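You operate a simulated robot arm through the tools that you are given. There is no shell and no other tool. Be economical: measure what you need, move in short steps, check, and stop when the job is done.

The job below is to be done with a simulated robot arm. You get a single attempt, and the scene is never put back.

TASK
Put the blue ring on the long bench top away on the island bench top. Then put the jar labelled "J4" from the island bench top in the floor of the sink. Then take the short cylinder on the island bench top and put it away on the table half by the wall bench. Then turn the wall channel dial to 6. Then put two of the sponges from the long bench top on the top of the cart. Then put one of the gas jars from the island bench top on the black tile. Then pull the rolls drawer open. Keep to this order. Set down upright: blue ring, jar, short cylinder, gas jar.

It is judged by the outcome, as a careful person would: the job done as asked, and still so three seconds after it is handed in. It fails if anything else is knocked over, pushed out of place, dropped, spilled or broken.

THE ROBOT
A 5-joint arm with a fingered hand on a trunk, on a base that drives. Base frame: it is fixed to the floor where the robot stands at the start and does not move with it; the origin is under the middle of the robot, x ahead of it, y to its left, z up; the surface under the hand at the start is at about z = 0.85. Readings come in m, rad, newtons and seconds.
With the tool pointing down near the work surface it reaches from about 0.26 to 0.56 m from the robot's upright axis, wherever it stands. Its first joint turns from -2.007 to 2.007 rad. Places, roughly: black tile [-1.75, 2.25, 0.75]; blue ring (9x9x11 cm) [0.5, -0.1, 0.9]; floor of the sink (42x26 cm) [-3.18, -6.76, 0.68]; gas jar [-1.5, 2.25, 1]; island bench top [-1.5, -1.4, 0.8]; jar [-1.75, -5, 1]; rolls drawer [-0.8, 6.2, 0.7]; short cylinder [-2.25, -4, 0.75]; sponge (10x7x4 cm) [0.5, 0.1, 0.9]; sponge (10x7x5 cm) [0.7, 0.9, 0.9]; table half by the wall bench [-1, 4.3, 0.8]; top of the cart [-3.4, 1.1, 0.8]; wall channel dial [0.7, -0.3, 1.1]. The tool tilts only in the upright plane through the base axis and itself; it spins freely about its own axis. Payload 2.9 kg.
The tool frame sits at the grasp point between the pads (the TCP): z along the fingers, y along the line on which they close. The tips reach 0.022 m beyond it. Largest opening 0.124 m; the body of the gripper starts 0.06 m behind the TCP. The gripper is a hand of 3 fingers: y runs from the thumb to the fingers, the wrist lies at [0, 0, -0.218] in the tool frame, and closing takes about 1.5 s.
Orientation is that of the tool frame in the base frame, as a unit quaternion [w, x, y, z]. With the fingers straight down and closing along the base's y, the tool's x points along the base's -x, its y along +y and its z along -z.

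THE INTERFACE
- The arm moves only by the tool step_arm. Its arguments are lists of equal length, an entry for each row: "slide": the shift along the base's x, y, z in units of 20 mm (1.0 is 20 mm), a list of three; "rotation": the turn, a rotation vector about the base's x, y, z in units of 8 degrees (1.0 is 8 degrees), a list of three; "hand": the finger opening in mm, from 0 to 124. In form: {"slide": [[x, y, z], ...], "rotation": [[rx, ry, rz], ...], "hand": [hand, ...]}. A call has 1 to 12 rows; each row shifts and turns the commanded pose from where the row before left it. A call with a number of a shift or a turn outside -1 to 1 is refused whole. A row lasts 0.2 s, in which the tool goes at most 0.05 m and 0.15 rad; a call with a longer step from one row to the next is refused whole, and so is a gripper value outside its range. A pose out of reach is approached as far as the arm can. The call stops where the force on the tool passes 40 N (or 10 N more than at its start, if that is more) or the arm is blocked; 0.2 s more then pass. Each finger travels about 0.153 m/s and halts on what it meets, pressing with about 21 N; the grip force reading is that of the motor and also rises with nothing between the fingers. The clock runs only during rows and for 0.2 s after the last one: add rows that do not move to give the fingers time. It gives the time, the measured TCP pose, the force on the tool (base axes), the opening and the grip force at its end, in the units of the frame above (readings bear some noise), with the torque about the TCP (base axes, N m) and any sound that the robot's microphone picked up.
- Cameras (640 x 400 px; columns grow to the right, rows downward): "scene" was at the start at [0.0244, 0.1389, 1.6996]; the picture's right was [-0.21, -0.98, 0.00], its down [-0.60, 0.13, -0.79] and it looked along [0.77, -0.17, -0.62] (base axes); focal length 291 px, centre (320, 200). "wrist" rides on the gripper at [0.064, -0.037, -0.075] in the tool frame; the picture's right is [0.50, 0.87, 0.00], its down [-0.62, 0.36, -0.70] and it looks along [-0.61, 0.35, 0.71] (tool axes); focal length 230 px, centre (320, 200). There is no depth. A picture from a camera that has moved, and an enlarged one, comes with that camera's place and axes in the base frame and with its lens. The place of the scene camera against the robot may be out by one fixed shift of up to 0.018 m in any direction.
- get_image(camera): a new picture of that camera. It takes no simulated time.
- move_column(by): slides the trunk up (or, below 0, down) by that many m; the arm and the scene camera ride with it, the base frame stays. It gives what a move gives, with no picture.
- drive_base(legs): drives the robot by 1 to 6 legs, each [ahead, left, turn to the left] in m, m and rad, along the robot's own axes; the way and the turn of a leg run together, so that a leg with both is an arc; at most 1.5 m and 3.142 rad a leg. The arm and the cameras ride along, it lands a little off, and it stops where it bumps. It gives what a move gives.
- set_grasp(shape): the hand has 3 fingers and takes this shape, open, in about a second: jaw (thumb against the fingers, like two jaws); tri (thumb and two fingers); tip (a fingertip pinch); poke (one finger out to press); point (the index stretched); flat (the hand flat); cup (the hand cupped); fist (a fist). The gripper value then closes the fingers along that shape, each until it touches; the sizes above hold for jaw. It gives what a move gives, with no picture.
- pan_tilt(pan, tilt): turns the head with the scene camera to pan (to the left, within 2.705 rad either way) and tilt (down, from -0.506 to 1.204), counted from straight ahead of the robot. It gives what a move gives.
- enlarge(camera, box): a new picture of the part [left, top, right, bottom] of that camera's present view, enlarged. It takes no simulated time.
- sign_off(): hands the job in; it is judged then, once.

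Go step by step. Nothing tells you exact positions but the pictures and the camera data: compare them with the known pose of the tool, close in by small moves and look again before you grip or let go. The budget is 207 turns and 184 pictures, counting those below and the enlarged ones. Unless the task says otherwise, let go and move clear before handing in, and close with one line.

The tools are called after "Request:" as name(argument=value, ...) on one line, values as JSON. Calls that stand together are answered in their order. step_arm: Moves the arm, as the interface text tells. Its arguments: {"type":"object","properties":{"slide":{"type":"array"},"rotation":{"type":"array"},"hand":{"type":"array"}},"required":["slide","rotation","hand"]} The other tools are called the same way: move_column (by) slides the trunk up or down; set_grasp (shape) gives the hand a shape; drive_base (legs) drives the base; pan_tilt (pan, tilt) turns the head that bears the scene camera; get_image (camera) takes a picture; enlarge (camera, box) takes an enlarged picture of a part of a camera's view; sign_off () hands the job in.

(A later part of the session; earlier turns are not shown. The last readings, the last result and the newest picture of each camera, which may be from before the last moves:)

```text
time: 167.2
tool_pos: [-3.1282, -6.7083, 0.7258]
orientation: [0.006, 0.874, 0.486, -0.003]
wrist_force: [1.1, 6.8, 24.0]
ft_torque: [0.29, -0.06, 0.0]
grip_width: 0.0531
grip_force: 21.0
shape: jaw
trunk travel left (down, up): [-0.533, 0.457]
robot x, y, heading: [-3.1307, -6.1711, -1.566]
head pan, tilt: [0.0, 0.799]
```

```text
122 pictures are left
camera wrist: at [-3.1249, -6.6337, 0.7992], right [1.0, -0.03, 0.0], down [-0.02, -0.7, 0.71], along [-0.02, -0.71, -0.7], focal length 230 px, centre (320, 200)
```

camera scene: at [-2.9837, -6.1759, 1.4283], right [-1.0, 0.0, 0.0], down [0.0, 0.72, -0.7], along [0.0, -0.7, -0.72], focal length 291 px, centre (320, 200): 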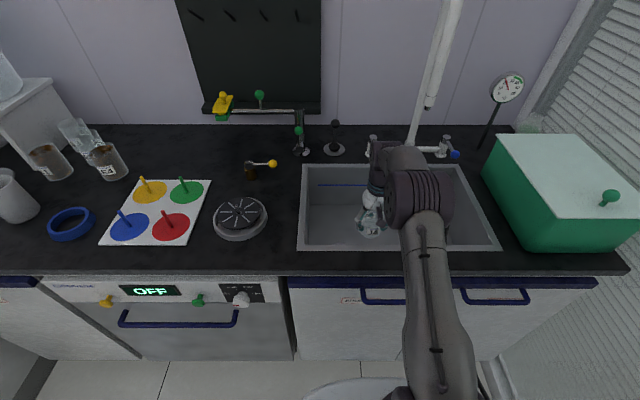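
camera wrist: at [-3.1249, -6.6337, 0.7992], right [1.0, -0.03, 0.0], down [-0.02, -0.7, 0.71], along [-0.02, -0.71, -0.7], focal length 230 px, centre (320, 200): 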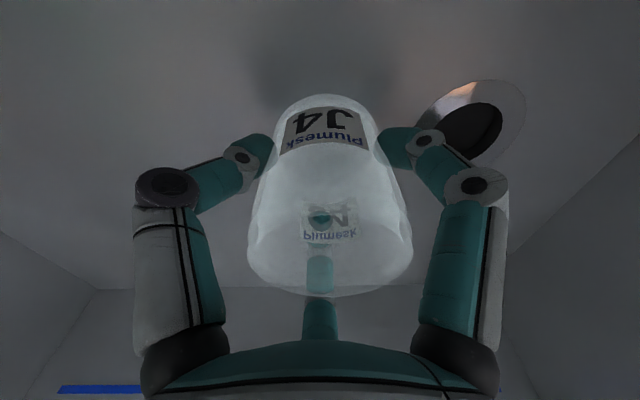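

Request:
step_arm(slide=[[0, 0, 0.08], [0, 0, 0]], rotation=[[0, 0, 0], [0, 0, 0]], hand=[35, 35])

Request:
step_arm(slide=[[0, 0, 0.05], [0, 0, 0]], rotation=[[0, 0, 0], [0, 0, 0]], hand=[35, 35])

```text
time: 167.8
tool_pos: [-3.1287, -6.7103, 0.7271]
orientation: [0.004, 0.874, 0.486, -0.003]
wrist_force: [-0.6, 5.5, 14.3]
ft_torque: [0.19, -0.01, 0.02]
grip_width: 0.0528
grip_force: 20.7
shape: jaw
trunk travel left (down, up): [-0.533, 0.457]
robot x, y, heading: [-3.1289, -6.1681, -1.573]
head pan, tilt: [0.0, 0.799]
```

```text
time: 168.4
tool_pos: [-3.1277, -6.7101, 0.7267]
orientation: [0.005, 0.874, 0.486, -0.003]
wrist_force: [-0.4, 2.6, 7.9]
ft_torque: [0.17, 0.01, -0.01]
grip_width: 0.0527
grip_force: 21.2
shape: jaw
trunk travel left (down, up): [-0.533, 0.457]
robot x, y, heading: [-3.1303, -6.1711, -1.569]
head pan, tilt: [0.0, 0.799]
```

Pressure is down to about 8 N. Opening gently now.

Request:
step_arm(slide=[[0, 0, 0.03], [0, 0, 0], [0, 0, 0], [0, 0, 0], [0, 0, 0], [0, 0, 0]], rotation=[[0, 0, 0], [0, 0, 0], [0, 0, 0], [0, 0, 0], [0, 0, 0], [0, 0, 0]], hand=[52, 56, 62, 70, 78, 80])

Request:
get_image(camera="wrist")

```text
time: 169.8
tool_pos: [-3.1291, -6.7121, 0.7276]
orientation: [0.004, 0.874, 0.486, -0.003]
wrist_force: [0.9, 0.5, 1.4]
ft_torque: [0.0, 0.01, 0.03]
grip_width: 0.0795
grip_force: 0.1
shape: jaw
trunk travel left (down, up): [-0.533, 0.457]
robot x, y, heading: [-3.1285, -6.1671, -1.568]
head pan, tilt: [0.0, 0.799]
```

```text
121 pictures are left
camera wrist: at [-3.1249, -6.6363, 0.8008], right [1.0, -0.03, 0.0], down [-0.02, -0.7, 0.71], along [-0.02, -0.71, -0.71], focal length 230 px, centre (320, 200)
```

wrist: 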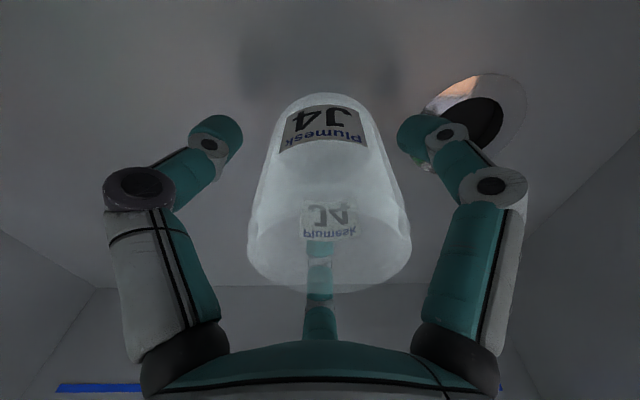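

Released. Rising straight up.

Request:
step_arm(slide=[[0, 0, 0.4], [0, 0, 0.7], [0, 0, 0.8], [0, 0, 0.9], [0, 0, 0.9], [0, 0, 0.9], [0, 0, 0.9], [0, 0, 0.9], [0, 0, 0.9], [0, 0, 0.9], [0, 0, 0]], rotation=[[0, 0, 0], [0, 0, 0], [0, 0, 0], [0, 0, 0], [0, 0, 0], [0, 0, 0], [0, 0, 0], [0, 0, 0], [0, 0, 0], [0, 0, 0], [0, 0, 0]], hand=[80, 80, 80, 80, 80, 80, 80, 80, 80, 80, 80])

Request:
move_column(by=0.22)

Request:
get_image(camera="wrist")

```text
time: 172.2
tool_pos: [-3.1302, -6.7103, 0.8919]
orientation: [0.004, 0.874, 0.485, -0.002]
wrist_force: [0.0, 0.3, 0.0]
ft_torque: [0.0, 0.0, -0.01]
grip_width: 0.0795
grip_force: 0.0
shape: jaw
trunk travel left (down, up): [-0.533, 0.457]
robot x, y, heading: [-3.1283, -6.1673, -1.566]
head pan, tilt: [0.0, 0.799]
```

```text
time: 174.5
tool_pos: [-3.1287, -6.7107, 1.111]
orientation: [0.004, 0.874, 0.486, -0.003]
wrist_force: [0.2, 1.0, 0.3]
ft_torque: [0.01, -0.03, 0.02]
grip_width: 0.0793
grip_force: 0.1
shape: jaw
trunk travel left (down, up): [-0.753, 0.237]
robot x, y, heading: [-3.1313, -6.1699, -1.572]
head pan, tilt: [0.0, 0.799]
```

```text
120 pictures are left
camera wrist: at [-3.1261, -6.6355, 1.1849], right [1.0, -0.03, 0.0], down [-0.02, -0.7, 0.71], along [-0.02, -0.71, -0.71], focal length 230 px, centre (320, 200)
```

wrist: 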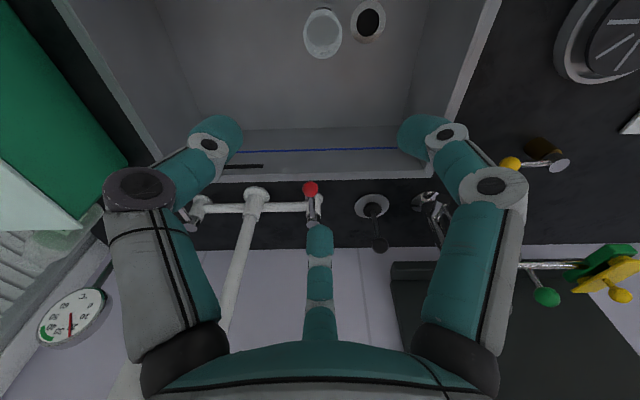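

J4 stands in the sink. Next the short cylinder near (-2.25, -4): tuck the arm, back out, turn and drive up the far aisle.

Request:
step_arm(slide=[[0, 1, 0], [0, 1, 0], [0, 1, 0], [0, 1, 0], [0, 1, 0], [0, 1, 0], [0, 1, 0], [0, 1, 0], [0, 1, 0], [0, 1, 0]], rotation=[[0, 0, 0], [0, 0, 0], [0, 0, 0], [0, 0, 0], [0, 0, 0], [0, 0, 0], [0, 0, 0], [0, 0, 0], [0, 0, 0], [0, 0, 0]], hand=[90, 100, 110, 115, 115, 115, 115, 115, 115, 115])

Request:
drive_base(legs=[[-0.5, 0, 0], [0, 0, 1.57], [0, 0, 1.57], [1.2, -0.2, 0]])

Request:
pan_tilt(pan=-1.0, tilt=0.5)

Request:
get_image(camera="scene")

Request:
pan_tilt(pan=-0.2, tilt=0.3)

Request:
get_image(camera="scene")

```text
time: 176.7
tool_pos: [-3.1304, -6.51, 1.1106]
orientation: [0.005, 0.874, 0.486, -0.002]
wrist_force: [-0.3, 0.1, -0.2]
ft_torque: [-0.02, 0.0, 0.02]
grip_width: 0.1147
grip_force: 0.1
shape: jaw
trunk travel left (down, up): [-0.753, 0.237]
robot x, y, heading: [-3.1292, -6.1658, -1.569]
head pan, tilt: [0.0, 0.799]
```

```text
time: 192.8
tool_pos: [-2.8553, -4.1609, 1.1105]
orientation: [0.003, -0.459, 0.888, 0.004]
wrist_force: [0.6, 0.3, -0.6]
ft_torque: [-0.02, 0.02, -0.02]
grip_width: 0.1148
grip_force: 0.0
shape: jaw
trunk travel left (down, up): [-0.753, 0.237]
robot x, y, heading: [-2.8795, -4.5055, 1.513]
head pan, tilt: [0.0, 0.799]
```

```text
time: 194.1
tool_pos: [-2.8549, -4.1611, 1.1118]
orientation: [0.003, -0.459, 0.889, 0.004]
wrist_force: [0.1, 1.0, -0.3]
ft_torque: [-0.03, 0.01, -0.01]
grip_width: 0.1147
grip_force: 0.1
shape: jaw
trunk travel left (down, up): [-0.753, 0.237]
robot x, y, heading: [-2.8741, -4.505, 1.507]
head pan, tilt: [-1.0, 0.499]
```

```text
119 pictures are left
camera scene: at [-2.9452, -4.4975, 1.6743], right [0.49, -0.87, 0.0], down [-0.42, -0.23, -0.88], along [0.77, 0.43, -0.48], focal length 291 px, centre (320, 200)
```

scene: 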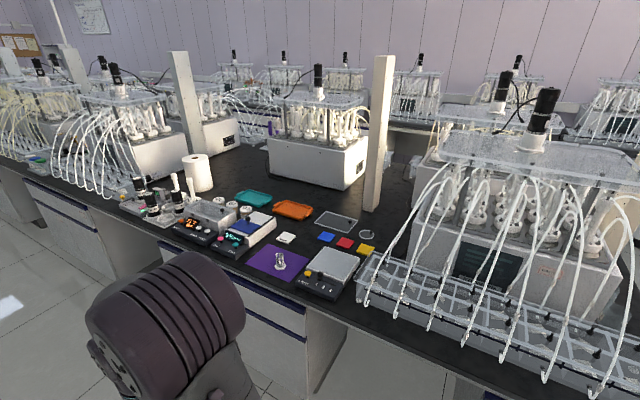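

```text
time: 195.2
tool_pos: [-2.8557, -4.1607, 1.1105]
orientation: [0.004, -0.459, 0.888, 0.005]
wrist_force: [1.0, -0.3, 0.1]
ft_torque: [-0.04, 0.01, -0.03]
grip_width: 0.1145
grip_force: 0.0
shape: jaw
trunk travel left (down, up): [-0.753, 0.237]
robot x, y, heading: [-2.8787, -4.5068, 1.506]
head pan, tilt: [-0.201, 0.3]
```

```text
118 pictures are left
camera scene: at [-3.0004, -4.4518, 1.6927], right [0.97, -0.26, 0.0], down [-0.08, -0.29, -0.96], along [0.25, 0.92, -0.3], focal length 291 px, centre (320, 200)
```

scene: 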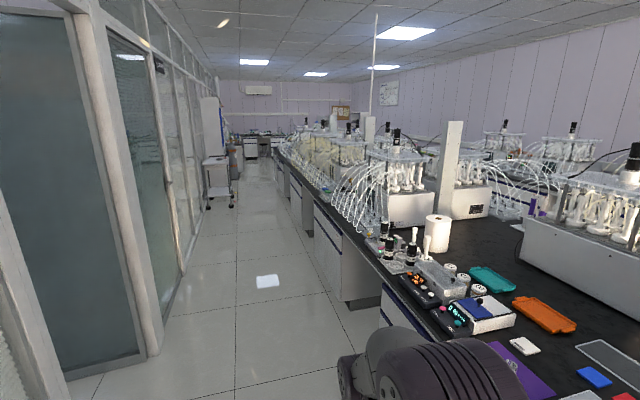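

A small metallic piece stands on a purple mat near (-2.23, -3.91). I'll face that spot and zoom in.

Request:
pan_tilt(pan=-0.85, tilt=0.5)

Request:
enlarge(camera="scene", box=[180, 150, 420, 300])

Request:
enlarge(camera="scene", box=[300, 210, 400, 272])

```text
time: 196.3
tool_pos: [-2.855, -4.1623, 1.1104]
orientation: [0.002, -0.458, 0.889, 0.004]
wrist_force: [-0.4, 0.1, -0.1]
ft_torque: [0.01, 0.01, 0.03]
grip_width: 0.1149
grip_force: 0.1
shape: jaw
trunk travel left (down, up): [-0.753, 0.237]
robot x, y, heading: [-2.8795, -4.5024, 1.511]
head pan, tilt: [-0.85, 0.499]
```

```text
2.67 times, centred on (300, 225) of scene
camera zoom: at [-2.9528, -4.486, 1.6743], right [0.61, -0.79, 0.0], down [-0.38, -0.29, -0.88], along [0.69, 0.54, -0.48], focal length 777 px, centre (373, 133)
```

zoom: 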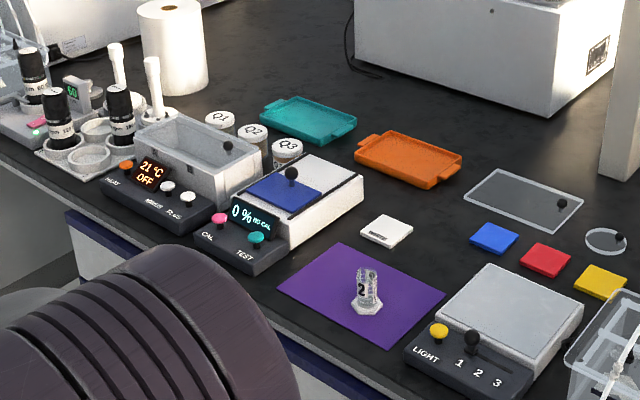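

```text
6.40 times, centred on (350, 241) of scene
camera zoom: at [-2.9528, -4.486, 1.6743], right [0.61, -0.79, 0.0], down [-0.38, -0.29, -0.88], along [0.69, 0.54, -0.48], focal length 1865 px, centre (128, -62)
```

zoom: 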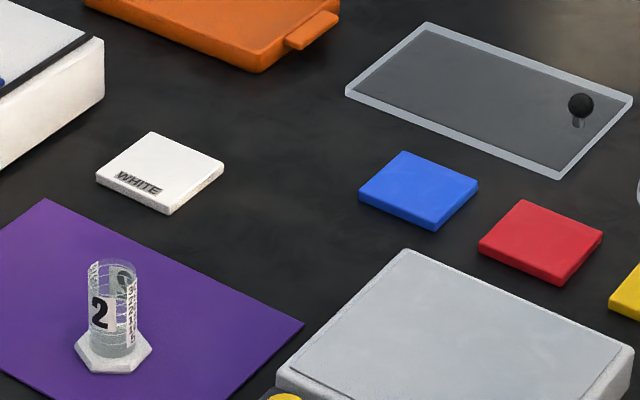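

It is a short measuring cylinder (~33 mm tube, hex base, ~7 cm tall) at about (-2.22, -3.90). I'll drive to face it.

Request:
drive_base(legs=[[0, 0, -1.51], [0.18, 0.6, 0]])

Request:
pan_tilt(pan=0.0, tilt=0.8)

Request:
get_image(camera="scene")

Request:
get_image(camera="wrist")

```text
time: 203.4
tool_pos: [-2.346, -3.9249, 1.1108]
orientation: [0.005, 0.285, 0.958, 0.001]
wrist_force: [0.0, -0.1, 0.4]
ft_torque: [-0.01, -0.01, 0.0]
grip_width: 0.115
grip_force: 0.0
shape: jaw
trunk travel left (down, up): [-0.753, 0.237]
robot x, y, heading: [-2.6872, -3.9162, -0.014]
head pan, tilt: [-0.85, 0.499]
```

```text
time: 204.6
tool_pos: [-2.3464, -3.9254, 1.111]
orientation: [0.005, 0.285, 0.958, 0.001]
wrist_force: [0.0, 0.8, -0.3]
ft_torque: [-0.01, 0.03, 0.01]
grip_width: 0.1149
grip_force: 0.0
shape: jaw
trunk travel left (down, up): [-0.753, 0.237]
robot x, y, heading: [-2.6866, -3.9182, -0.018]
head pan, tilt: [0.0, 0.799]
```

```text
115 pictures are left
camera scene: at [-2.6649, -3.7609, 1.6483], right [-0.02, -1.0, 0.0], down [-0.72, 0.01, -0.7], along [0.7, -0.01, -0.72], focal length 291 px, centre (320, 200)
```

scene: 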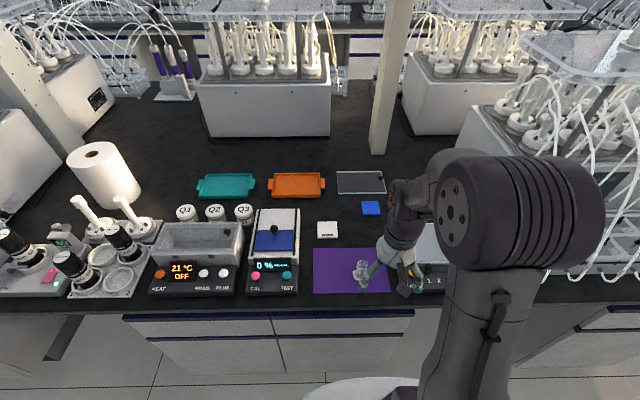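

```text
114 pictures are left
camera wrist: at [-2.4197, -3.9213, 1.1846], right [0.05, 1.0, 0.0], down [0.7, -0.04, 0.71], along [0.71, -0.04, -0.71], focal length 230 px, centre (320, 200)
```

wrist: 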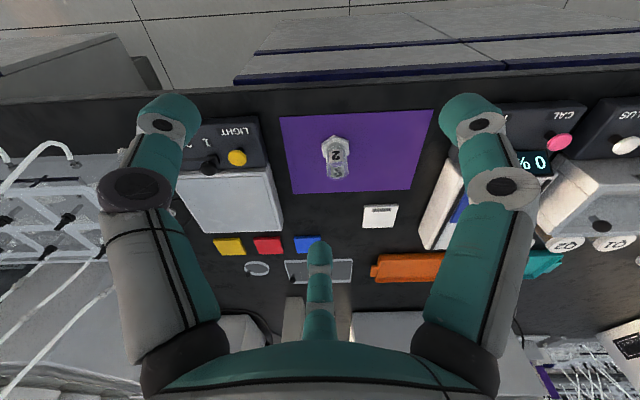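

Wrist view gives the cylinder at (-2.211, -3.908), top ≈0.92. Moving over it and lowering partway.

Request:
step_arm(slide=[[0.97, 0.12, 0], [0.97, 0.12, 0], [0.97, 0.12, 0], [0.97, 0.12, 0], [0.97, 0.12, 0], [0.97, 0.12, 0], [0.97, 0.12, 0], [0, 0, 0]], rotation=[[0, 0, 0], [0, 0, 0], [0, 0, 0], [0, 0, 0], [0, 0, 0], [0, 0, 0], [0, 0, 0], [0, 0, 0]], hand=[100, 90, 80, 75, 75, 75, 75, 75])

Request:
move_column(by=-0.13)

Request:
get_image(camera="wrist")

```text
time: 206.4
tool_pos: [-2.2108, -3.9088, 1.111]
orientation: [0.005, 0.285, 0.959, 0.002]
wrist_force: [-0.3, -0.8, -0.6]
ft_torque: [-0.02, 0.01, -0.01]
grip_width: 0.0759
grip_force: 0.2
shape: jaw
trunk travel left (down, up): [-0.753, 0.237]
robot x, y, heading: [-2.69, -3.9185, -0.016]
head pan, tilt: [0.0, 0.799]
```

```text
time: 208.0
tool_pos: [-2.2095, -3.909, 0.981]
orientation: [0.006, 0.285, 0.959, 0.001]
wrist_force: [0.2, 0.1, 0.2]
ft_torque: [-0.03, 0.0, 0.02]
grip_width: 0.0756
grip_force: 0.0
shape: jaw
trunk travel left (down, up): [-0.623, 0.367]
robot x, y, heading: [-2.69, -3.9191, -0.021]
head pan, tilt: [0.0, 0.799]
```

```text
113 pictures are left
camera wrist: at [-2.2836, -3.9044, 1.055], right [0.05, 1.0, 0.0], down [0.7, -0.04, 0.71], along [0.71, -0.04, -0.71], focal length 230 px, centre (320, 200)
```

wrist: 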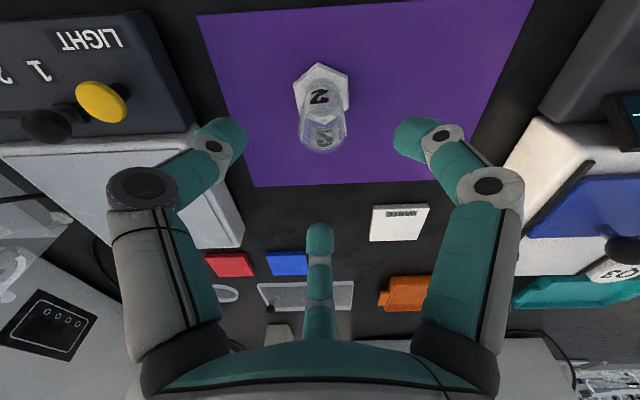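

Centred. Descending to grasp height and closing gently.

Request:
step_arm(slide=[[0, 0.05, -0.9], [0, 0, -0.9], [0, 0, -0.9], [0, 0, -0.9], [0, 0, -0.75], [0, 0, 0], [0, 0, 0], [0, 0, 0], [0, 0, 0], [0, 0, 0], [0, 0, 0], [0, 0, 0]], rotation=[[0, 0, 0], [0, 0, 0], [0, 0, 0], [0, 0, 0], [0, 0, 0], [0, 0, 0], [0, 0, 0], [0, 0, 0], [0, 0, 0], [0, 0, 0], [0, 0, 0], [0, 0, 0]], hand=[68, 65, 65, 65, 65, 55, 45, 35, 25, 15, 15, 15])

Request:
get_image(camera="wrist")

```text
time: 210.6
tool_pos: [-2.21, -3.9078, 0.8941]
orientation: [0.005, 0.284, 0.959, 0.001]
wrist_force: [-0.3, 0.6, -0.5]
ft_torque: [-0.02, 0.04, 0.01]
grip_width: 0.0233
grip_force: 20.9
shape: jaw
trunk travel left (down, up): [-0.623, 0.367]
robot x, y, heading: [-2.6898, -3.918, -0.019]
head pan, tilt: [0.0, 0.799]
```

```text
112 pictures are left
camera wrist: at [-2.2844, -3.904, 0.9681], right [0.05, 1.0, 0.0], down [0.7, -0.04, 0.71], along [0.71, -0.04, -0.71], focal length 230 px, centre (320, 200)
```

wrist: 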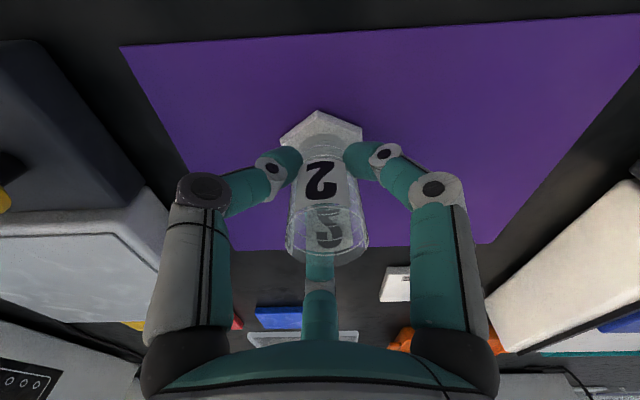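

Gripped. Lifting and checking.

Request:
step_arm(slide=[[0, 0, 0.4], [0, 0, 0.6], [0, 0, 0.8], [0, 0, 0.8], [0, 0, 0]], rotation=[[0, 0, 0], [0, 0, 0], [0, 0, 0], [0, 0, 0], [0, 0, 0]], hand=[10, 10, 10, 10, 10])

Request:
move_column(by=0.2)

Request:
get_image(camera="wrist")

```text
time: 211.8
tool_pos: [-2.2106, -3.9073, 0.9465]
orientation: [0.006, 0.285, 0.959, 0.001]
wrist_force: [-0.4, -0.2, -0.3]
ft_torque: [-0.01, 0.01, 0.02]
grip_width: 0.0232
grip_force: 21.5
shape: jaw
trunk travel left (down, up): [-0.623, 0.367]
robot x, y, heading: [-2.6838, -3.9182, -0.018]
head pan, tilt: [0.0, 0.799]
```

```text
time: 214.0
tool_pos: [-2.211, -3.9065, 1.1451]
orientation: [0.005, 0.285, 0.959, 0.001]
wrist_force: [0.7, 0.6, -1.1]
ft_torque: [0.0, 0.04, -0.05]
grip_width: 0.0231
grip_force: 21.3
shape: jaw
trunk travel left (down, up): [-0.823, 0.167]
robot x, y, heading: [-2.6866, -3.916, -0.022]
head pan, tilt: [0.0, 0.799]
```

```text
111 pictures are left
camera wrist: at [-2.2844, -3.9032, 1.2194], right [0.05, 1.0, 0.0], down [0.7, -0.04, 0.71], along [0.71, -0.04, -0.71], focal length 230 px, centre (320, 200)
```

wrist: 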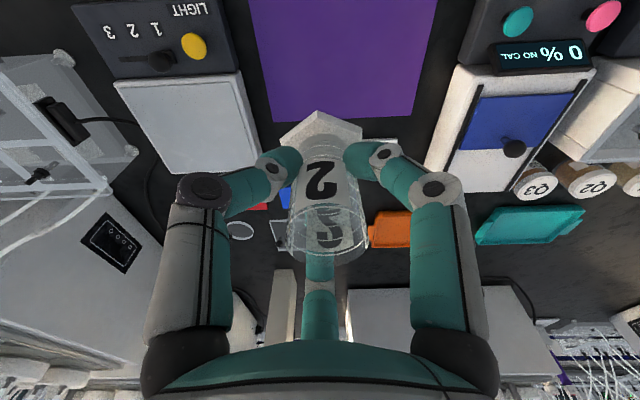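

The cylinder is held upright. I'll tuck in, turn to +y and drive up the far aisle toward the tables, checking on the way.

Request:
step_arm(slide=[[-1, 0, 0], [-1, 0, 0], [-1, 0, 0], [-1, 0, 0], [-1, 0, 0], [-1, 0, 0], [-0.5, 0, 0], [0, 0, 0]], rotation=[[0, 0, 0], [0, 0, 0], [0, 0, 0], [0, 0, 0], [0, 0, 0], [0, 0, 0], [0, 0, 0], [0, 0, 0]], hand=[10, 10, 10, 10, 10, 10, 10, 10])

Request:
drive_base(legs=[[-0.12, 0, 0], [0, 0, 1.59], [1.4, 0, 0], [1.4, 0, 0]])

Request:
pan_tilt(pan=0.0, tilt=0.35)

Request:
get_image(camera="scene")

```text
time: 215.8
tool_pos: [-2.3428, -3.9065, 1.145]
orientation: [0.005, 0.285, 0.959, 0.001]
wrist_force: [-0.6, 0.1, -0.3]
ft_torque: [-0.01, -0.01, 0.0]
grip_width: 0.0233
grip_force: 21.1
shape: jaw
trunk travel left (down, up): [-0.823, 0.167]
robot x, y, heading: [-2.6866, -3.9155, -0.022]
head pan, tilt: [0.0, 0.799]
```

```text
time: 234.2
tool_pos: [-2.9731, -0.7525, 1.1444]
orientation: [0.002, -0.502, 0.865, 0.005]
wrist_force: [0.0, -0.5, -0.8]
ft_torque: [0.02, 0.0, 0.01]
grip_width: 0.0228
grip_force: 21.3
shape: jaw
trunk travel left (down, up): [-0.823, 0.167]
robot x, y, heading: [-2.9406, -1.1027, 1.611]
head pan, tilt: [0.0, 0.799]
```

```text
time: 235.1
tool_pos: [-2.9731, -0.7525, 1.1444]
orientation: [0.002, -0.503, 0.864, 0.004]
wrist_force: [-0.4, -0.7, -1.2]
ft_torque: [-0.03, 0.02, 0.0]
grip_width: 0.0224
grip_force: 21.1
shape: jaw
trunk travel left (down, up): [-0.823, 0.167]
robot x, y, heading: [-2.9396, -1.0997, 1.611]
head pan, tilt: [0.0, 0.351]
```

```text
110 pictures are left
camera scene: at [-3.0872, -1.0589, 1.7579], right [1.0, 0.04, 0.0], down [0.01, -0.34, -0.94], along [-0.04, 0.94, -0.34], focal length 291 px, centre (320, 200)
```

scene: 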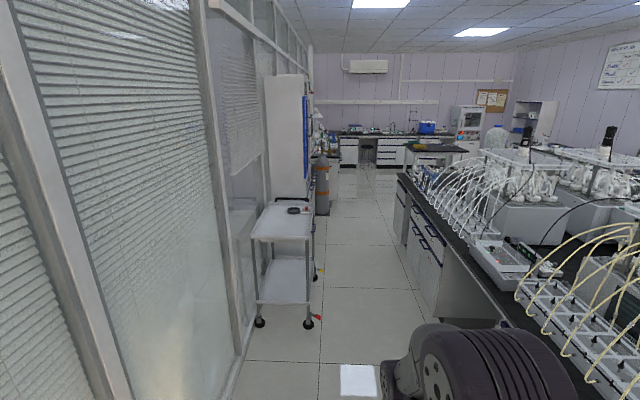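

The cart is at the left (right edge x≈-3.27); I'll pass at x≈-2.75 and go on to beyond the island's end.

Request:
drive_base(legs=[[1.4, -0.25, -0.04], [1.4, 0, 0], [1.2, 0, 0]])

Request:
pan_tilt(pan=-0.7, tilt=0.4)

Request:
get_image(camera="scene")

Request:
pan_tilt(pan=-1.8, tilt=0.4)

Request:
get_image(camera="scene")

```text
time: 254.4
tool_pos: [-2.7856, 3.2543, 1.1449]
orientation: [0.003, -0.492, 0.87, 0.005]
wrist_force: [-0.5, -0.7, -0.4]
ft_torque: [-0.01, 0.0, 0.01]
grip_width: 0.023
grip_force: 20.9
shape: jaw
trunk travel left (down, up): [-0.823, 0.167]
robot x, y, heading: [-2.7605, 2.9088, 1.587]
head pan, tilt: [0.0, 0.351]
```

```text
time: 255.5
tool_pos: [-2.7843, 3.2537, 1.1453]
orientation: [0.002, -0.492, 0.87, 0.005]
wrist_force: [-0.4, -0.6, -1.0]
ft_torque: [0.03, -0.01, 0.0]
grip_width: 0.0226
grip_force: 20.7
shape: jaw
trunk travel left (down, up): [-0.823, 0.167]
robot x, y, heading: [-2.762, 2.9055, 1.589]
head pan, tilt: [-0.7, 0.4]
```

```text
109 pictures are left
camera scene: at [-2.8466, 2.9304, 1.7534], right [0.78, -0.63, 0.0], down [-0.24, -0.3, -0.92], along [0.58, 0.72, -0.39], focal length 291 px, centre (320, 200)
```

scene: 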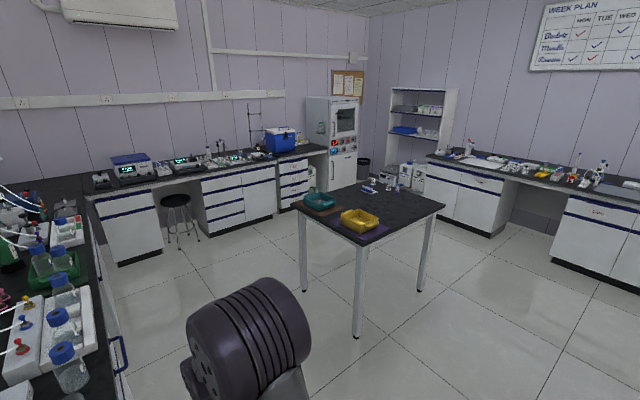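

```text
time: 256.8
tool_pos: [-2.7857, 3.2538, 1.1445]
orientation: [0.002, -0.492, 0.87, 0.004]
wrist_force: [-0.3, 0.7, -0.7]
ft_torque: [-0.01, 0.02, 0.01]
grip_width: 0.0229
grip_force: 20.9
shape: jaw
trunk travel left (down, up): [-0.823, 0.167]
robot x, y, heading: [-2.76, 2.9111, 1.588]
head pan, tilt: [-1.799, 0.4]
```

```text
108 pictures are left
camera scene: at [-2.8143, 2.8391, 1.7534], right [-0.21, -0.98, 0.0], down [-0.38, 0.08, -0.92], along [0.9, -0.19, -0.39], focal length 291 px, centre (320, 200)
```

scene: 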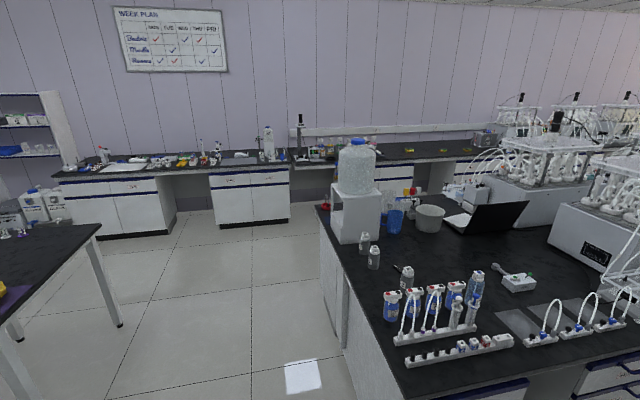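

The table spans x −1.68…−0.76, y 3.97…4.77; the half wanted is its +x half, with free space near (-0.97, 4.13). I'll drive to the -y side of it and look.

Request:
drive_base(legs=[[0, 0, -1.588], [1.4, 0.2, 0], [0.39, 0, 0], [0, 0, 1.57], [0.25, 0, 0]])

Request:
pan_tilt(pan=0.0, tilt=0.7)

Request:
get_image(camera="scene")

Request:
get_image(camera="wrist")

```text
time: 275.0
tool_pos: [-0.9971, 3.7266, 1.1454]
orientation: [0.002, -0.483, 0.876, 0.005]
wrist_force: [0.2, 0.8, -0.4]
ft_torque: [0.0, 0.0, -0.02]
grip_width: 0.0225
grip_force: 21.6
shape: jaw
trunk travel left (down, up): [-0.823, 0.167]
robot x, y, heading: [-0.9799, 3.3819, 1.567]
head pan, tilt: [-1.799, 0.4]
```

```text
time: 276.8
tool_pos: [-0.996, 3.7258, 1.1449]
orientation: [0.001, -0.484, 0.875, 0.006]
wrist_force: [-0.2, 0.8, -0.5]
ft_torque: [-0.03, 0.0, 0.02]
grip_width: 0.0227
grip_force: 21.2
shape: jaw
trunk travel left (down, up): [-0.823, 0.167]
robot x, y, heading: [-0.9798, 3.3813, 1.566]
head pan, tilt: [0.0, 0.7]
```

```text
107 pictures are left
camera scene: at [-1.1235, 3.4173, 1.7266], right [1.0, 0.0, 0.0], down [0.0, -0.64, -0.76], along [0.0, 0.76, -0.64], focal length 291 px, centre (320, 200)
```

scene: 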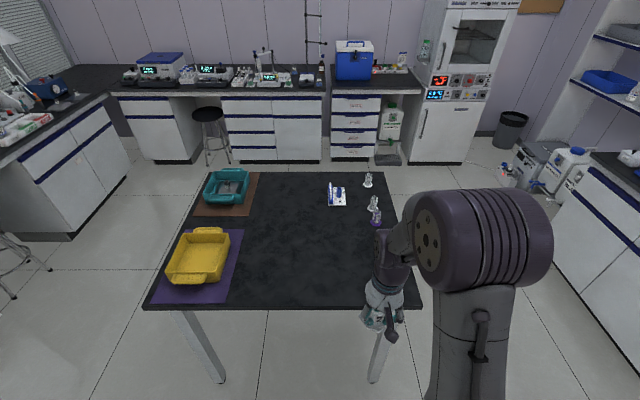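

```text
106 pictures are left
camera wrist: at [-0.9974, 3.651, 1.2188], right [-1.0, 0.04, 0.0], down [0.03, 0.7, 0.71], along [0.03, 0.71, -0.71], focal length 230 px, centre (320, 200)
```

wrist: 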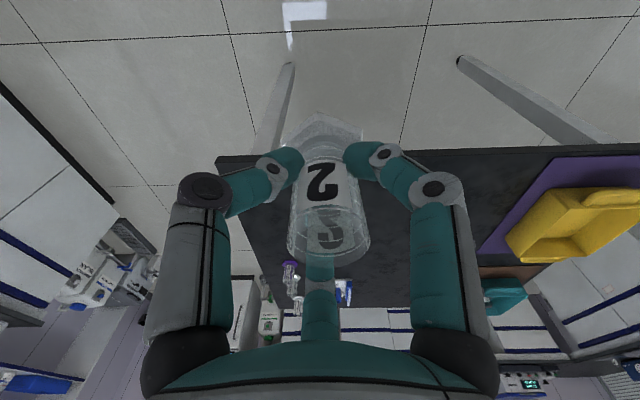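

The right half is clear around (-1.0, 4.1). I'll move 0.2 m closer, extend over it and lower.

Request:
drive_base(legs=[[0.2, 0, 0]])

Request:
step_arm(slide=[[0, 0.9, 0], [0, 0.9, 0], [0, 0.9, 0], [0, 0.9, 0], [0, 0.9, 0], [0, 0.9, 0], [0, 0.9, 0], [0, 0.9, 0], [0, 0.9, 0], [0, 0.5, 0], [0, 0, 0]], rotation=[[0, 0, 0], [0, 0, 0], [0, 0, 0], [0, 0, 0], [0, 0, 0], [0, 0, 0], [0, 0, 0], [0, 0, 0], [0, 0, 0], [0, 0, 0], [0, 0, 0]], hand=[10, 10, 10, 10, 10, 10, 10, 10, 10, 10, 10])

Request:
move_column(by=-0.15)

Request:
get_image(camera="wrist")

Request:
get_image(camera="scene")

```text
time: 278.4
tool_pos: [-0.9949, 3.9304, 1.1447]
orientation: [0.002, -0.483, 0.876, 0.005]
wrist_force: [0.8, -0.2, 0.3]
ft_torque: [0.03, 0.02, 0.0]
grip_width: 0.0227
grip_force: 20.8
shape: jaw
trunk travel left (down, up): [-0.823, 0.167]
robot x, y, heading: [-0.9805, 3.5818, 1.563]
head pan, tilt: [0.0, 0.7]
```

```text
time: 280.8
tool_pos: [-0.9945, 4.1034, 1.1455]
orientation: [0.003, -0.482, 0.876, 0.004]
wrist_force: [1.1, -0.5, 0.2]
ft_torque: [-0.04, -0.01, 0.01]
grip_width: 0.0227
grip_force: 21.3
shape: jaw
trunk travel left (down, up): [-0.823, 0.167]
robot x, y, heading: [-0.9726, 3.5838, 1.563]
head pan, tilt: [0.0, 0.7]
```

```text
time: 282.5
tool_pos: [-0.9936, 4.103, 0.9955]
orientation: [0.002, -0.483, 0.876, 0.004]
wrist_force: [-0.8, 0.4, -0.1]
ft_torque: [0.0, 0.01, -0.03]
grip_width: 0.0227
grip_force: 20.7
shape: jaw
trunk travel left (down, up): [-0.673, 0.317]
robot x, y, heading: [-0.9783, 3.5837, 1.565]
head pan, tilt: [0.0, 0.7]
```

```text
105 pictures are left
camera wrist: at [-0.9961, 4.029, 1.069], right [-1.0, 0.04, 0.0], down [0.03, 0.7, 0.71], along [0.03, 0.71, -0.71], focal length 230 px, centre (320, 200)
```

wrist: 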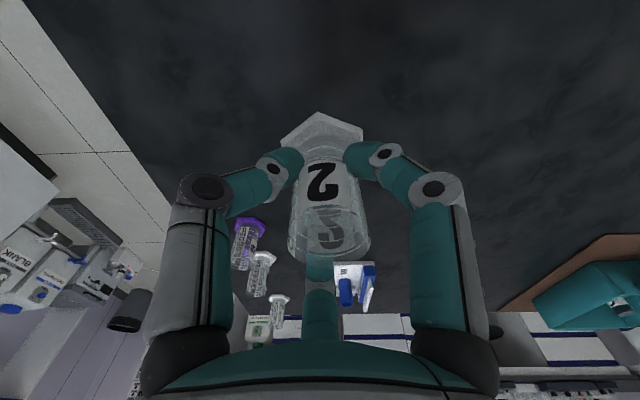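

```text
104 pictures are left
camera scene: at [-1.1226, 3.6222, 1.5766], right [1.0, 0.0, 0.0], down [0.0, -0.64, -0.76], along [0.0, 0.76, -0.64], focal length 291 px, centre (320, 200)
```

scene: 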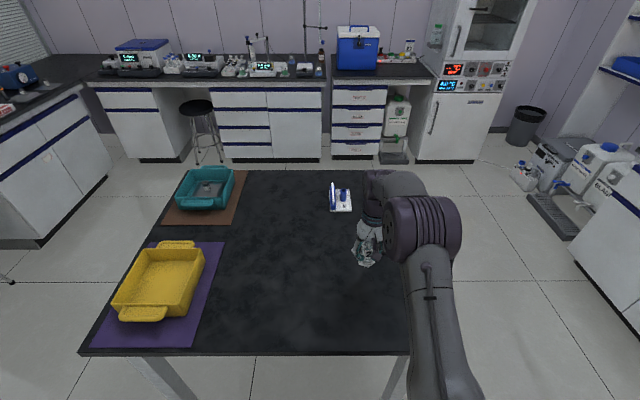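

Clear beneath. Lowering near the tabletop, then feeling for contact in single small steps.

Request:
step_arm(slide=[[0, 0, -0.9], [0, 0, -0.9], [0, 0, -0.9], [0, 0, -0.9], [0, 0, -0.9], [0, 0, 0]], rotation=[[0, 0, 0], [0, 0, 0], [0, 0, 0], [0, 0, 0], [0, 0, 0], [0, 0, 0]], hand=[10, 10, 10, 10, 10, 10])

Request:
get_image(camera="wrist")

```text
time: 283.9
tool_pos: [-0.9929, 4.1062, 0.9047]
orientation: [0.002, -0.482, 0.876, 0.005]
wrist_force: [0.9, -0.3, 0.3]
ft_torque: [0.01, 0.0, -0.02]
grip_width: 0.0228
grip_force: 20.8
shape: jaw
trunk travel left (down, up): [-0.673, 0.317]
robot x, y, heading: [-0.9759, 3.5818, 1.566]
head pan, tilt: [0.0, 0.7]
```

```text
103 pictures are left
camera wrist: at [-0.9955, 4.0309, 0.979], right [-1.0, 0.04, 0.0], down [0.03, 0.7, 0.71], along [0.03, 0.71, -0.71], focal length 230 px, centre (320, 200)
```

wrist: 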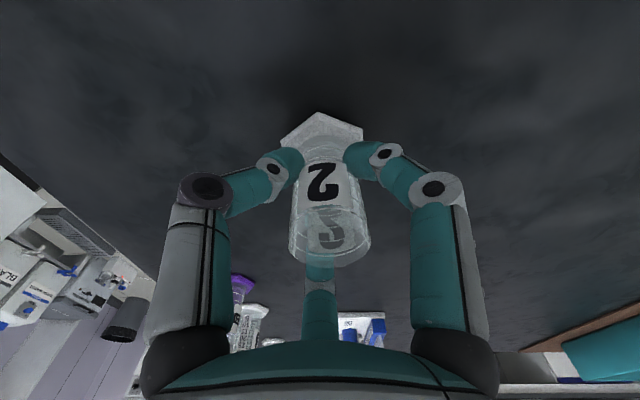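

Request:
step_arm(slide=[[0, 0, -0.25], [0, 0, -0.25], [0, 0, 0]], rotation=[[0, 0, 0], [0, 0, 0], [0, 0, 0]], hand=[10, 10, 10])

Request:
step_arm(slide=[[0, 0, -0.15], [0, 0, 0]], rotation=[[0, 0, 0], [0, 0, 0]], hand=[10, 10])

```text
time: 284.7
tool_pos: [-0.9943, 4.1043, 0.8958]
orientation: [0.002, -0.482, 0.876, 0.004]
wrist_force: [-0.6, 0.7, -1.5]
ft_torque: [0.0, 0.0, 0.04]
grip_width: 0.0228
grip_force: 21.0
shape: jaw
trunk travel left (down, up): [-0.673, 0.317]
robot x, y, heading: [-0.9818, 3.5831, 1.568]
head pan, tilt: [0.0, 0.7]
```

```text
time: 285.3
tool_pos: [-0.9954, 4.1045, 0.8937]
orientation: [0.002, -0.483, 0.876, 0.004]
wrist_force: [0.1, 1.3, -0.3]
ft_torque: [-0.04, 0.0, 0.0]
grip_width: 0.0226
grip_force: 21.0
shape: jaw
trunk travel left (down, up): [-0.673, 0.317]
robot x, y, heading: [-0.9769, 3.5801, 1.563]
head pan, tilt: [0.0, 0.7]
```

Request:
step_arm(slide=[[0, 0, -0.2], [0, 0, 0]], rotation=[[0, 0, 0], [0, 0, 0]], hand=[10, 10])

Request:
enlarge(camera="wrist", box=[240, 60, 400, 160])

```text
time: 285.9
tool_pos: [-0.9938, 4.1048, 0.8893]
orientation: [0.003, -0.483, 0.876, 0.006]
wrist_force: [-0.5, 3.9, 10.7]
ft_torque: [0.02, 0.05, -0.02]
grip_width: 0.0228
grip_force: 20.7
shape: jaw
trunk travel left (down, up): [-0.673, 0.317]
robot x, y, heading: [-0.9762, 3.5826, 1.565]
head pan, tilt: [0.0, 0.7]
```

```text
4.00 times, centred on (320, 110) of wrist
camera zoom: at [-0.9959, 4.0293, 0.9631], right [-1.0, 0.04, 0.0], down [0.03, 0.7, 0.71], along [0.03, 0.71, -0.7], focal length 920 px, centre (320, 560)
```

zoom: 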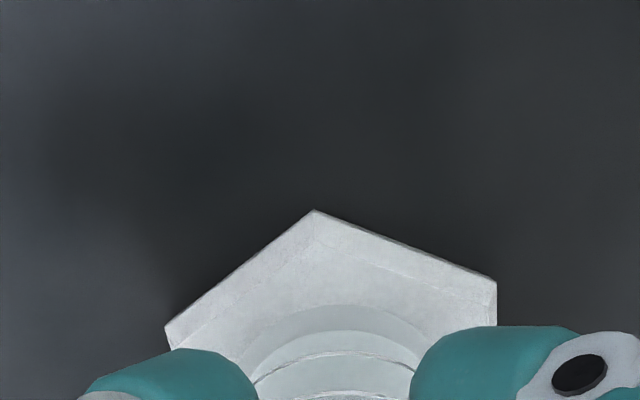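

Contact (≈10 N). Easing slightly and opening, then rising.

Request:
step_arm(slide=[[0, 0, 0.1], [0, 0, 0], [0, 0, 0], [0, 0, 0], [0, 0, 0], [0, 0, 0], [0, 0, 0.5], [0, 0, 0.9], [0, 0, 0.9], [0, 0, 0.9], [0, 0, 0.9], [0, 0, 0]], rotation=[[0, 0, 0], [0, 0, 0], [0, 0, 0], [0, 0, 0], [0, 0, 0], [0, 0, 0], [0, 0, 0], [0, 0, 0], [0, 0, 0], [0, 0, 0], [0, 0, 0], [0, 0, 0]], hand=[15, 24, 35, 48, 65, 70, 70, 70, 70, 70, 70, 70])

Request:
move_column(by=0.2)

Request:
get_image(camera="wrist")

```text
time: 288.5
tool_pos: [-0.993, 4.1033, 0.9714]
orientation: [0.003, -0.482, 0.876, 0.004]
wrist_force: [0.5, 0.2, -0.7]
ft_torque: [0.03, 0.02, -0.02]
grip_width: 0.0693
grip_force: 0.0
shape: jaw
trunk travel left (down, up): [-0.673, 0.317]
robot x, y, heading: [-0.9786, 3.5899, 1.569]
head pan, tilt: [0.0, 0.7]
```

```text
time: 290.7
tool_pos: [-0.9943, 4.1036, 1.1729]
orientation: [0.003, -0.483, 0.876, 0.004]
wrist_force: [0.5, 0.1, 0.5]
ft_torque: [-0.01, 0.0, -0.01]
grip_width: 0.0696
grip_force: 0.1
shape: jaw
trunk travel left (down, up): [-0.873, 0.117]
robot x, y, heading: [-0.9739, 3.5849, 1.563]
head pan, tilt: [0.0, 0.7]
```

```text
101 pictures are left
camera wrist: at [-0.9957, 4.0293, 1.2455], right [-1.0, 0.04, 0.0], down [0.03, 0.7, 0.71], along [0.03, 0.71, -0.71], focal length 230 px, centre (320, 200)
```

wrist: 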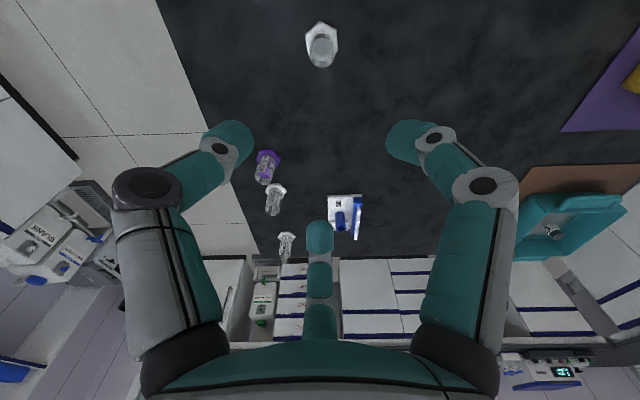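

The cylinder stands upright on the table. Next the dial near (0.7, -0.3, 1.1): tuck in and drive back to the long bench at the start position.

Request:
step_arm(slide=[[0, -1, 0], [0, -1, 0], [0, -1, 0], [0, -1, 0], [0, -1, 0], [0, -1, 0], [0, -1, 0], [0, -1, 0], [0, 0, 0]], rotation=[[0, 0, 0], [0, 0, 0], [0, 0, 0], [0, 0, 0], [0, 0, 0], [0, 0, 0], [0, 0, 0], [0, 0, 0], [0, 0, 0]], hand=[70, 80, 90, 100, 100, 100, 100, 100, 100])

Request:
drive_base(legs=[[-0.45, 0, 0], [0, 0, -1.565], [0.74, 0, 0], [0, 0, -1.57], [1.4, 0, 0]])

Request:
pan_tilt(pan=0.3, tilt=0.4)

Request:
get_image(camera="scene")

```text
time: 292.7
tool_pos: [-0.9941, 3.9439, 1.1717]
orientation: [0.003, -0.483, 0.876, 0.004]
wrist_force: [-0.2, -0.7, -0.6]
ft_torque: [0.02, 0.03, 0.02]
grip_width: 0.0998
grip_force: 0.0
shape: jaw
trunk travel left (down, up): [-0.873, 0.117]
robot x, y, heading: [-0.9806, 3.585, 1.563]
head pan, tilt: [0.0, 0.7]
```

```text
time: 313.3
tool_pos: [-0.2909, 1.3638, 1.1711]
orientation: [0.005, 0.885, 0.465, -0.002]
wrist_force: [0.1, -0.1, 0.3]
ft_torque: [0.03, -0.04, -0.01]
grip_width: 0.0996
grip_force: 0.0
shape: jaw
trunk travel left (down, up): [-0.873, 0.117]
robot x, y, heading: [-0.2921, 1.7222, -1.615]
head pan, tilt: [0.0, 0.7]
```

```text
time: 314.1
tool_pos: [-0.2925, 1.3641, 1.1725]
orientation: [0.005, 0.886, 0.465, -0.001]
wrist_force: [-0.2, 0.4, -0.5]
ft_torque: [-0.02, 0.02, 0.01]
grip_width: 0.0999
grip_force: 0.1
shape: jaw
trunk travel left (down, up): [-0.873, 0.117]
robot x, y, heading: [-0.2903, 1.7266, -1.623]
head pan, tilt: [0.3, 0.4]
```

```text
100 pictures are left
camera scene: at [-0.1221, 1.7009, 1.8034], right [-0.97, -0.25, 0.0], down [-0.1, 0.38, -0.92], along [0.23, -0.89, -0.39], focal length 291 px, centre (320, 200)
```

scene: 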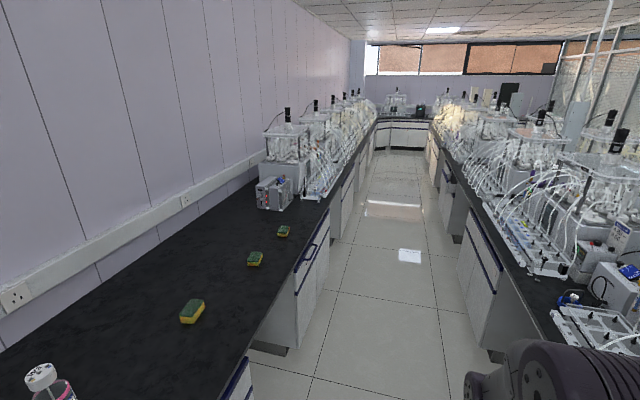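

The box with the display sits at the near end of the equipment row. Driving alongside and turning to face it.

Request:
drive_base(legs=[[1.4, 0.2, 0.05], [0.35, 0, 0], [0, 0, 1.57]])

Request:
pan_tilt(pan=-0.4, tilt=0.5)

Request:
get_image(camera="scene")

```text
time: 327.0
tool_pos: [0.233, -0.019, 1.1714]
orientation: [0.005, 0.263, 0.965, 0.002]
wrist_force: [0.1, 0.1, -0.9]
ft_torque: [0.0, -0.02, 0.02]
grip_width: 0.0997
grip_force: 0.0
shape: jaw
trunk travel left (down, up): [-0.873, 0.117]
robot x, y, heading: [-0.1278, -0.0471, 0.028]
head pan, tilt: [0.3, 0.4]
```

```text
time: 328.0
tool_pos: [0.2349, -0.0187, 1.1711]
orientation: [0.005, 0.263, 0.965, 0.003]
wrist_force: [0.7, 0.5, -0.7]
ft_torque: [0.0, 0.03, 0.0]
grip_width: 0.0996
grip_force: 0.1
shape: jaw
trunk travel left (down, up): [-0.873, 0.117]
robot x, y, heading: [-0.1289, -0.0479, 0.027]
head pan, tilt: [-0.4, 0.499]
```

```text
99 pictures are left
camera scene: at [-0.1042, 0.0761, 1.7943], right [-0.36, -0.93, 0.0], down [-0.45, 0.17, -0.88], along [0.82, -0.32, -0.48], focal length 291 px, centre (320, 200)
```

scene: 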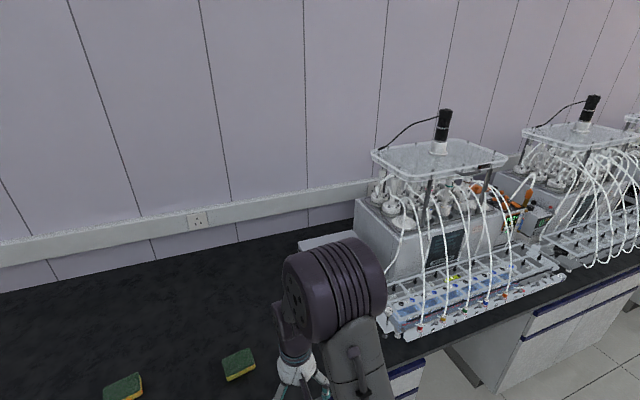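

The arm blocks the view; swing it to the left and look again.

Request:
step_arm(slide=[[0, 1, 0], [0, 1, 0], [0, 1, 0], [-0.2, 1, 0], [-0.3, 1, 0], [-0.4, 1, 0], [-0.5, 1, 0], [-0.6, 1, 0], [-0.6, 1, 0], [-0.7, 1, 0], [-0.8, 1, 0]], rotation=[[0, 0, 0], [0, 0, 0], [0, 0, 0], [0, 0, 0], [0, 0, 0], [0, 0, 0], [0, 0, 0], [0, 0, 0], [0, 0, 0], [0, 0, 0], [0, 0, 0]], hand=[100, 100, 100, 100, 100, 100, 100, 100, 100, 100, 100])

Request:
get_image(camera="scene")

Request:
enlarge(camera="scene", box=[270, 220, 400, 310])

```text
time: 330.4
tool_pos: [0.1512, 0.2017, 1.1719]
orientation: [0.002, 0.263, 0.965, 0.004]
wrist_force: [-1.2, 0.6, -0.5]
ft_torque: [0.02, 0.04, 0.01]
grip_width: 0.0998
grip_force: 0.0
shape: jaw
trunk travel left (down, up): [-0.873, 0.117]
robot x, y, heading: [-0.1243, -0.048, 0.026]
head pan, tilt: [-0.4, 0.499]
```

```text
98 pictures are left
camera scene: at [-0.1053, 0.0769, 1.7942], right [-0.37, -0.93, 0.0], down [-0.45, 0.17, -0.88], along [0.82, -0.32, -0.48], focal length 291 px, centre (320, 200)
```

scene: 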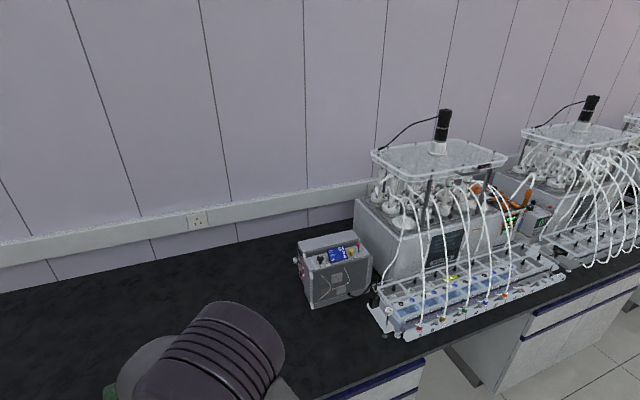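

```text
4.44 times, centred on (335, 265) of scene
camera zoom: at [-0.1053, 0.0769, 1.7942], right [-0.37, -0.93, 0.0], down [-0.45, 0.17, -0.88], along [0.82, -0.32, -0.48], focal length 1295 px, centre (253, -89)
```

zoom: 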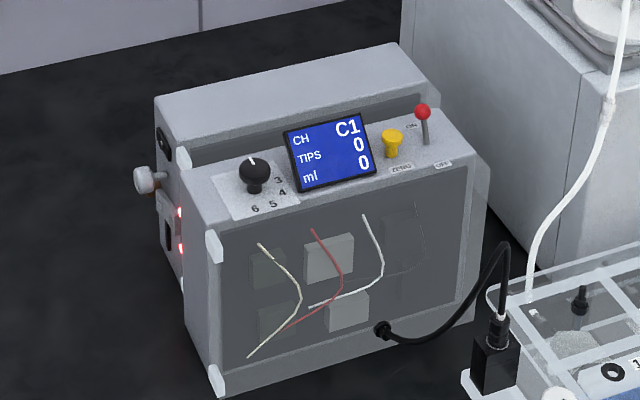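

The dial is the black knob on the control box (display reads CH C1, labels 1–6 clockwise). I'll move nearer in front of it and look closely at its geometry.

Request:
drive_base(legs=[[0.12, -0.1, -0.026]])

Request:
pan_tilt(pan=-0.3, tilt=0.65)

Request:
get_image(camera="scene")

Request:
enlarge(camera="scene", box=[260, 150, 420, 250])

```text
time: 331.8
tool_pos: [0.2804, 0.0961, 1.171]
orientation: [0.002, 0.277, 0.961, 0.002]
wrist_force: [-0.4, -0.6, 0.2]
ft_torque: [0.01, 0.04, 0.0]
grip_width: 0.0998
grip_force: 0.0
shape: jaw
trunk travel left (down, up): [-0.873, 0.117]
robot x, y, heading: [-0.0018, -0.1462, 0.0]
head pan, tilt: [-0.4, 0.499]
```

```text
time: 332.5
tool_pos: [0.2822, 0.0941, 1.1721]
orientation: [0.002, 0.276, 0.961, 0.003]
wrist_force: [-0.5, -0.4, -0.5]
ft_torque: [0.0, -0.02, 0.0]
grip_width: 0.0997
grip_force: 0.1
shape: jaw
trunk travel left (down, up): [-0.873, 0.117]
robot x, y, heading: [-0.0051, -0.1424, 0.0]
head pan, tilt: [-0.3, 0.649]
```

```text
96 pictures are left
camera scene: at [0.0205, -0.0135, 1.781], right [-0.3, -0.95, 0.0], down [-0.58, 0.18, -0.8], along [0.76, -0.24, -0.6], focal length 291 px, centre (320, 200)
```

scene: 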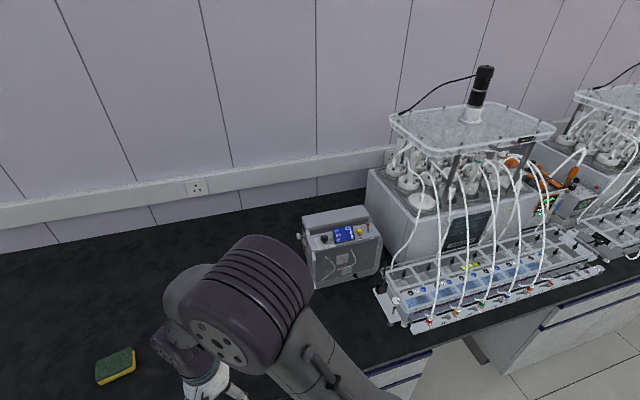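

```text
4.00 times, centred on (340, 200) of scene
camera zoom: at [0.0205, -0.0135, 1.781], right [-0.3, -0.95, 0.0], down [-0.58, 0.18, -0.8], along [0.76, -0.24, -0.6], focal length 1166 px, centre (240, 200)
```

zoom: 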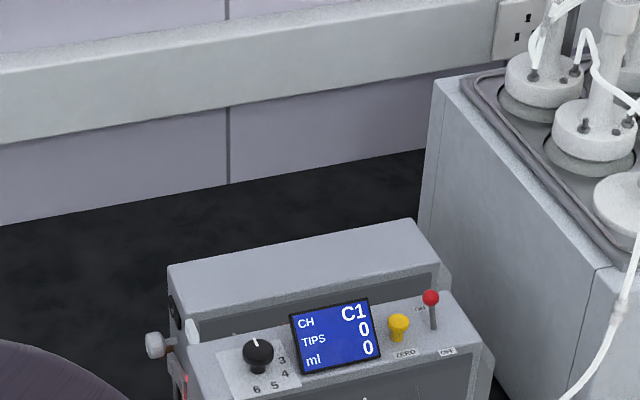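

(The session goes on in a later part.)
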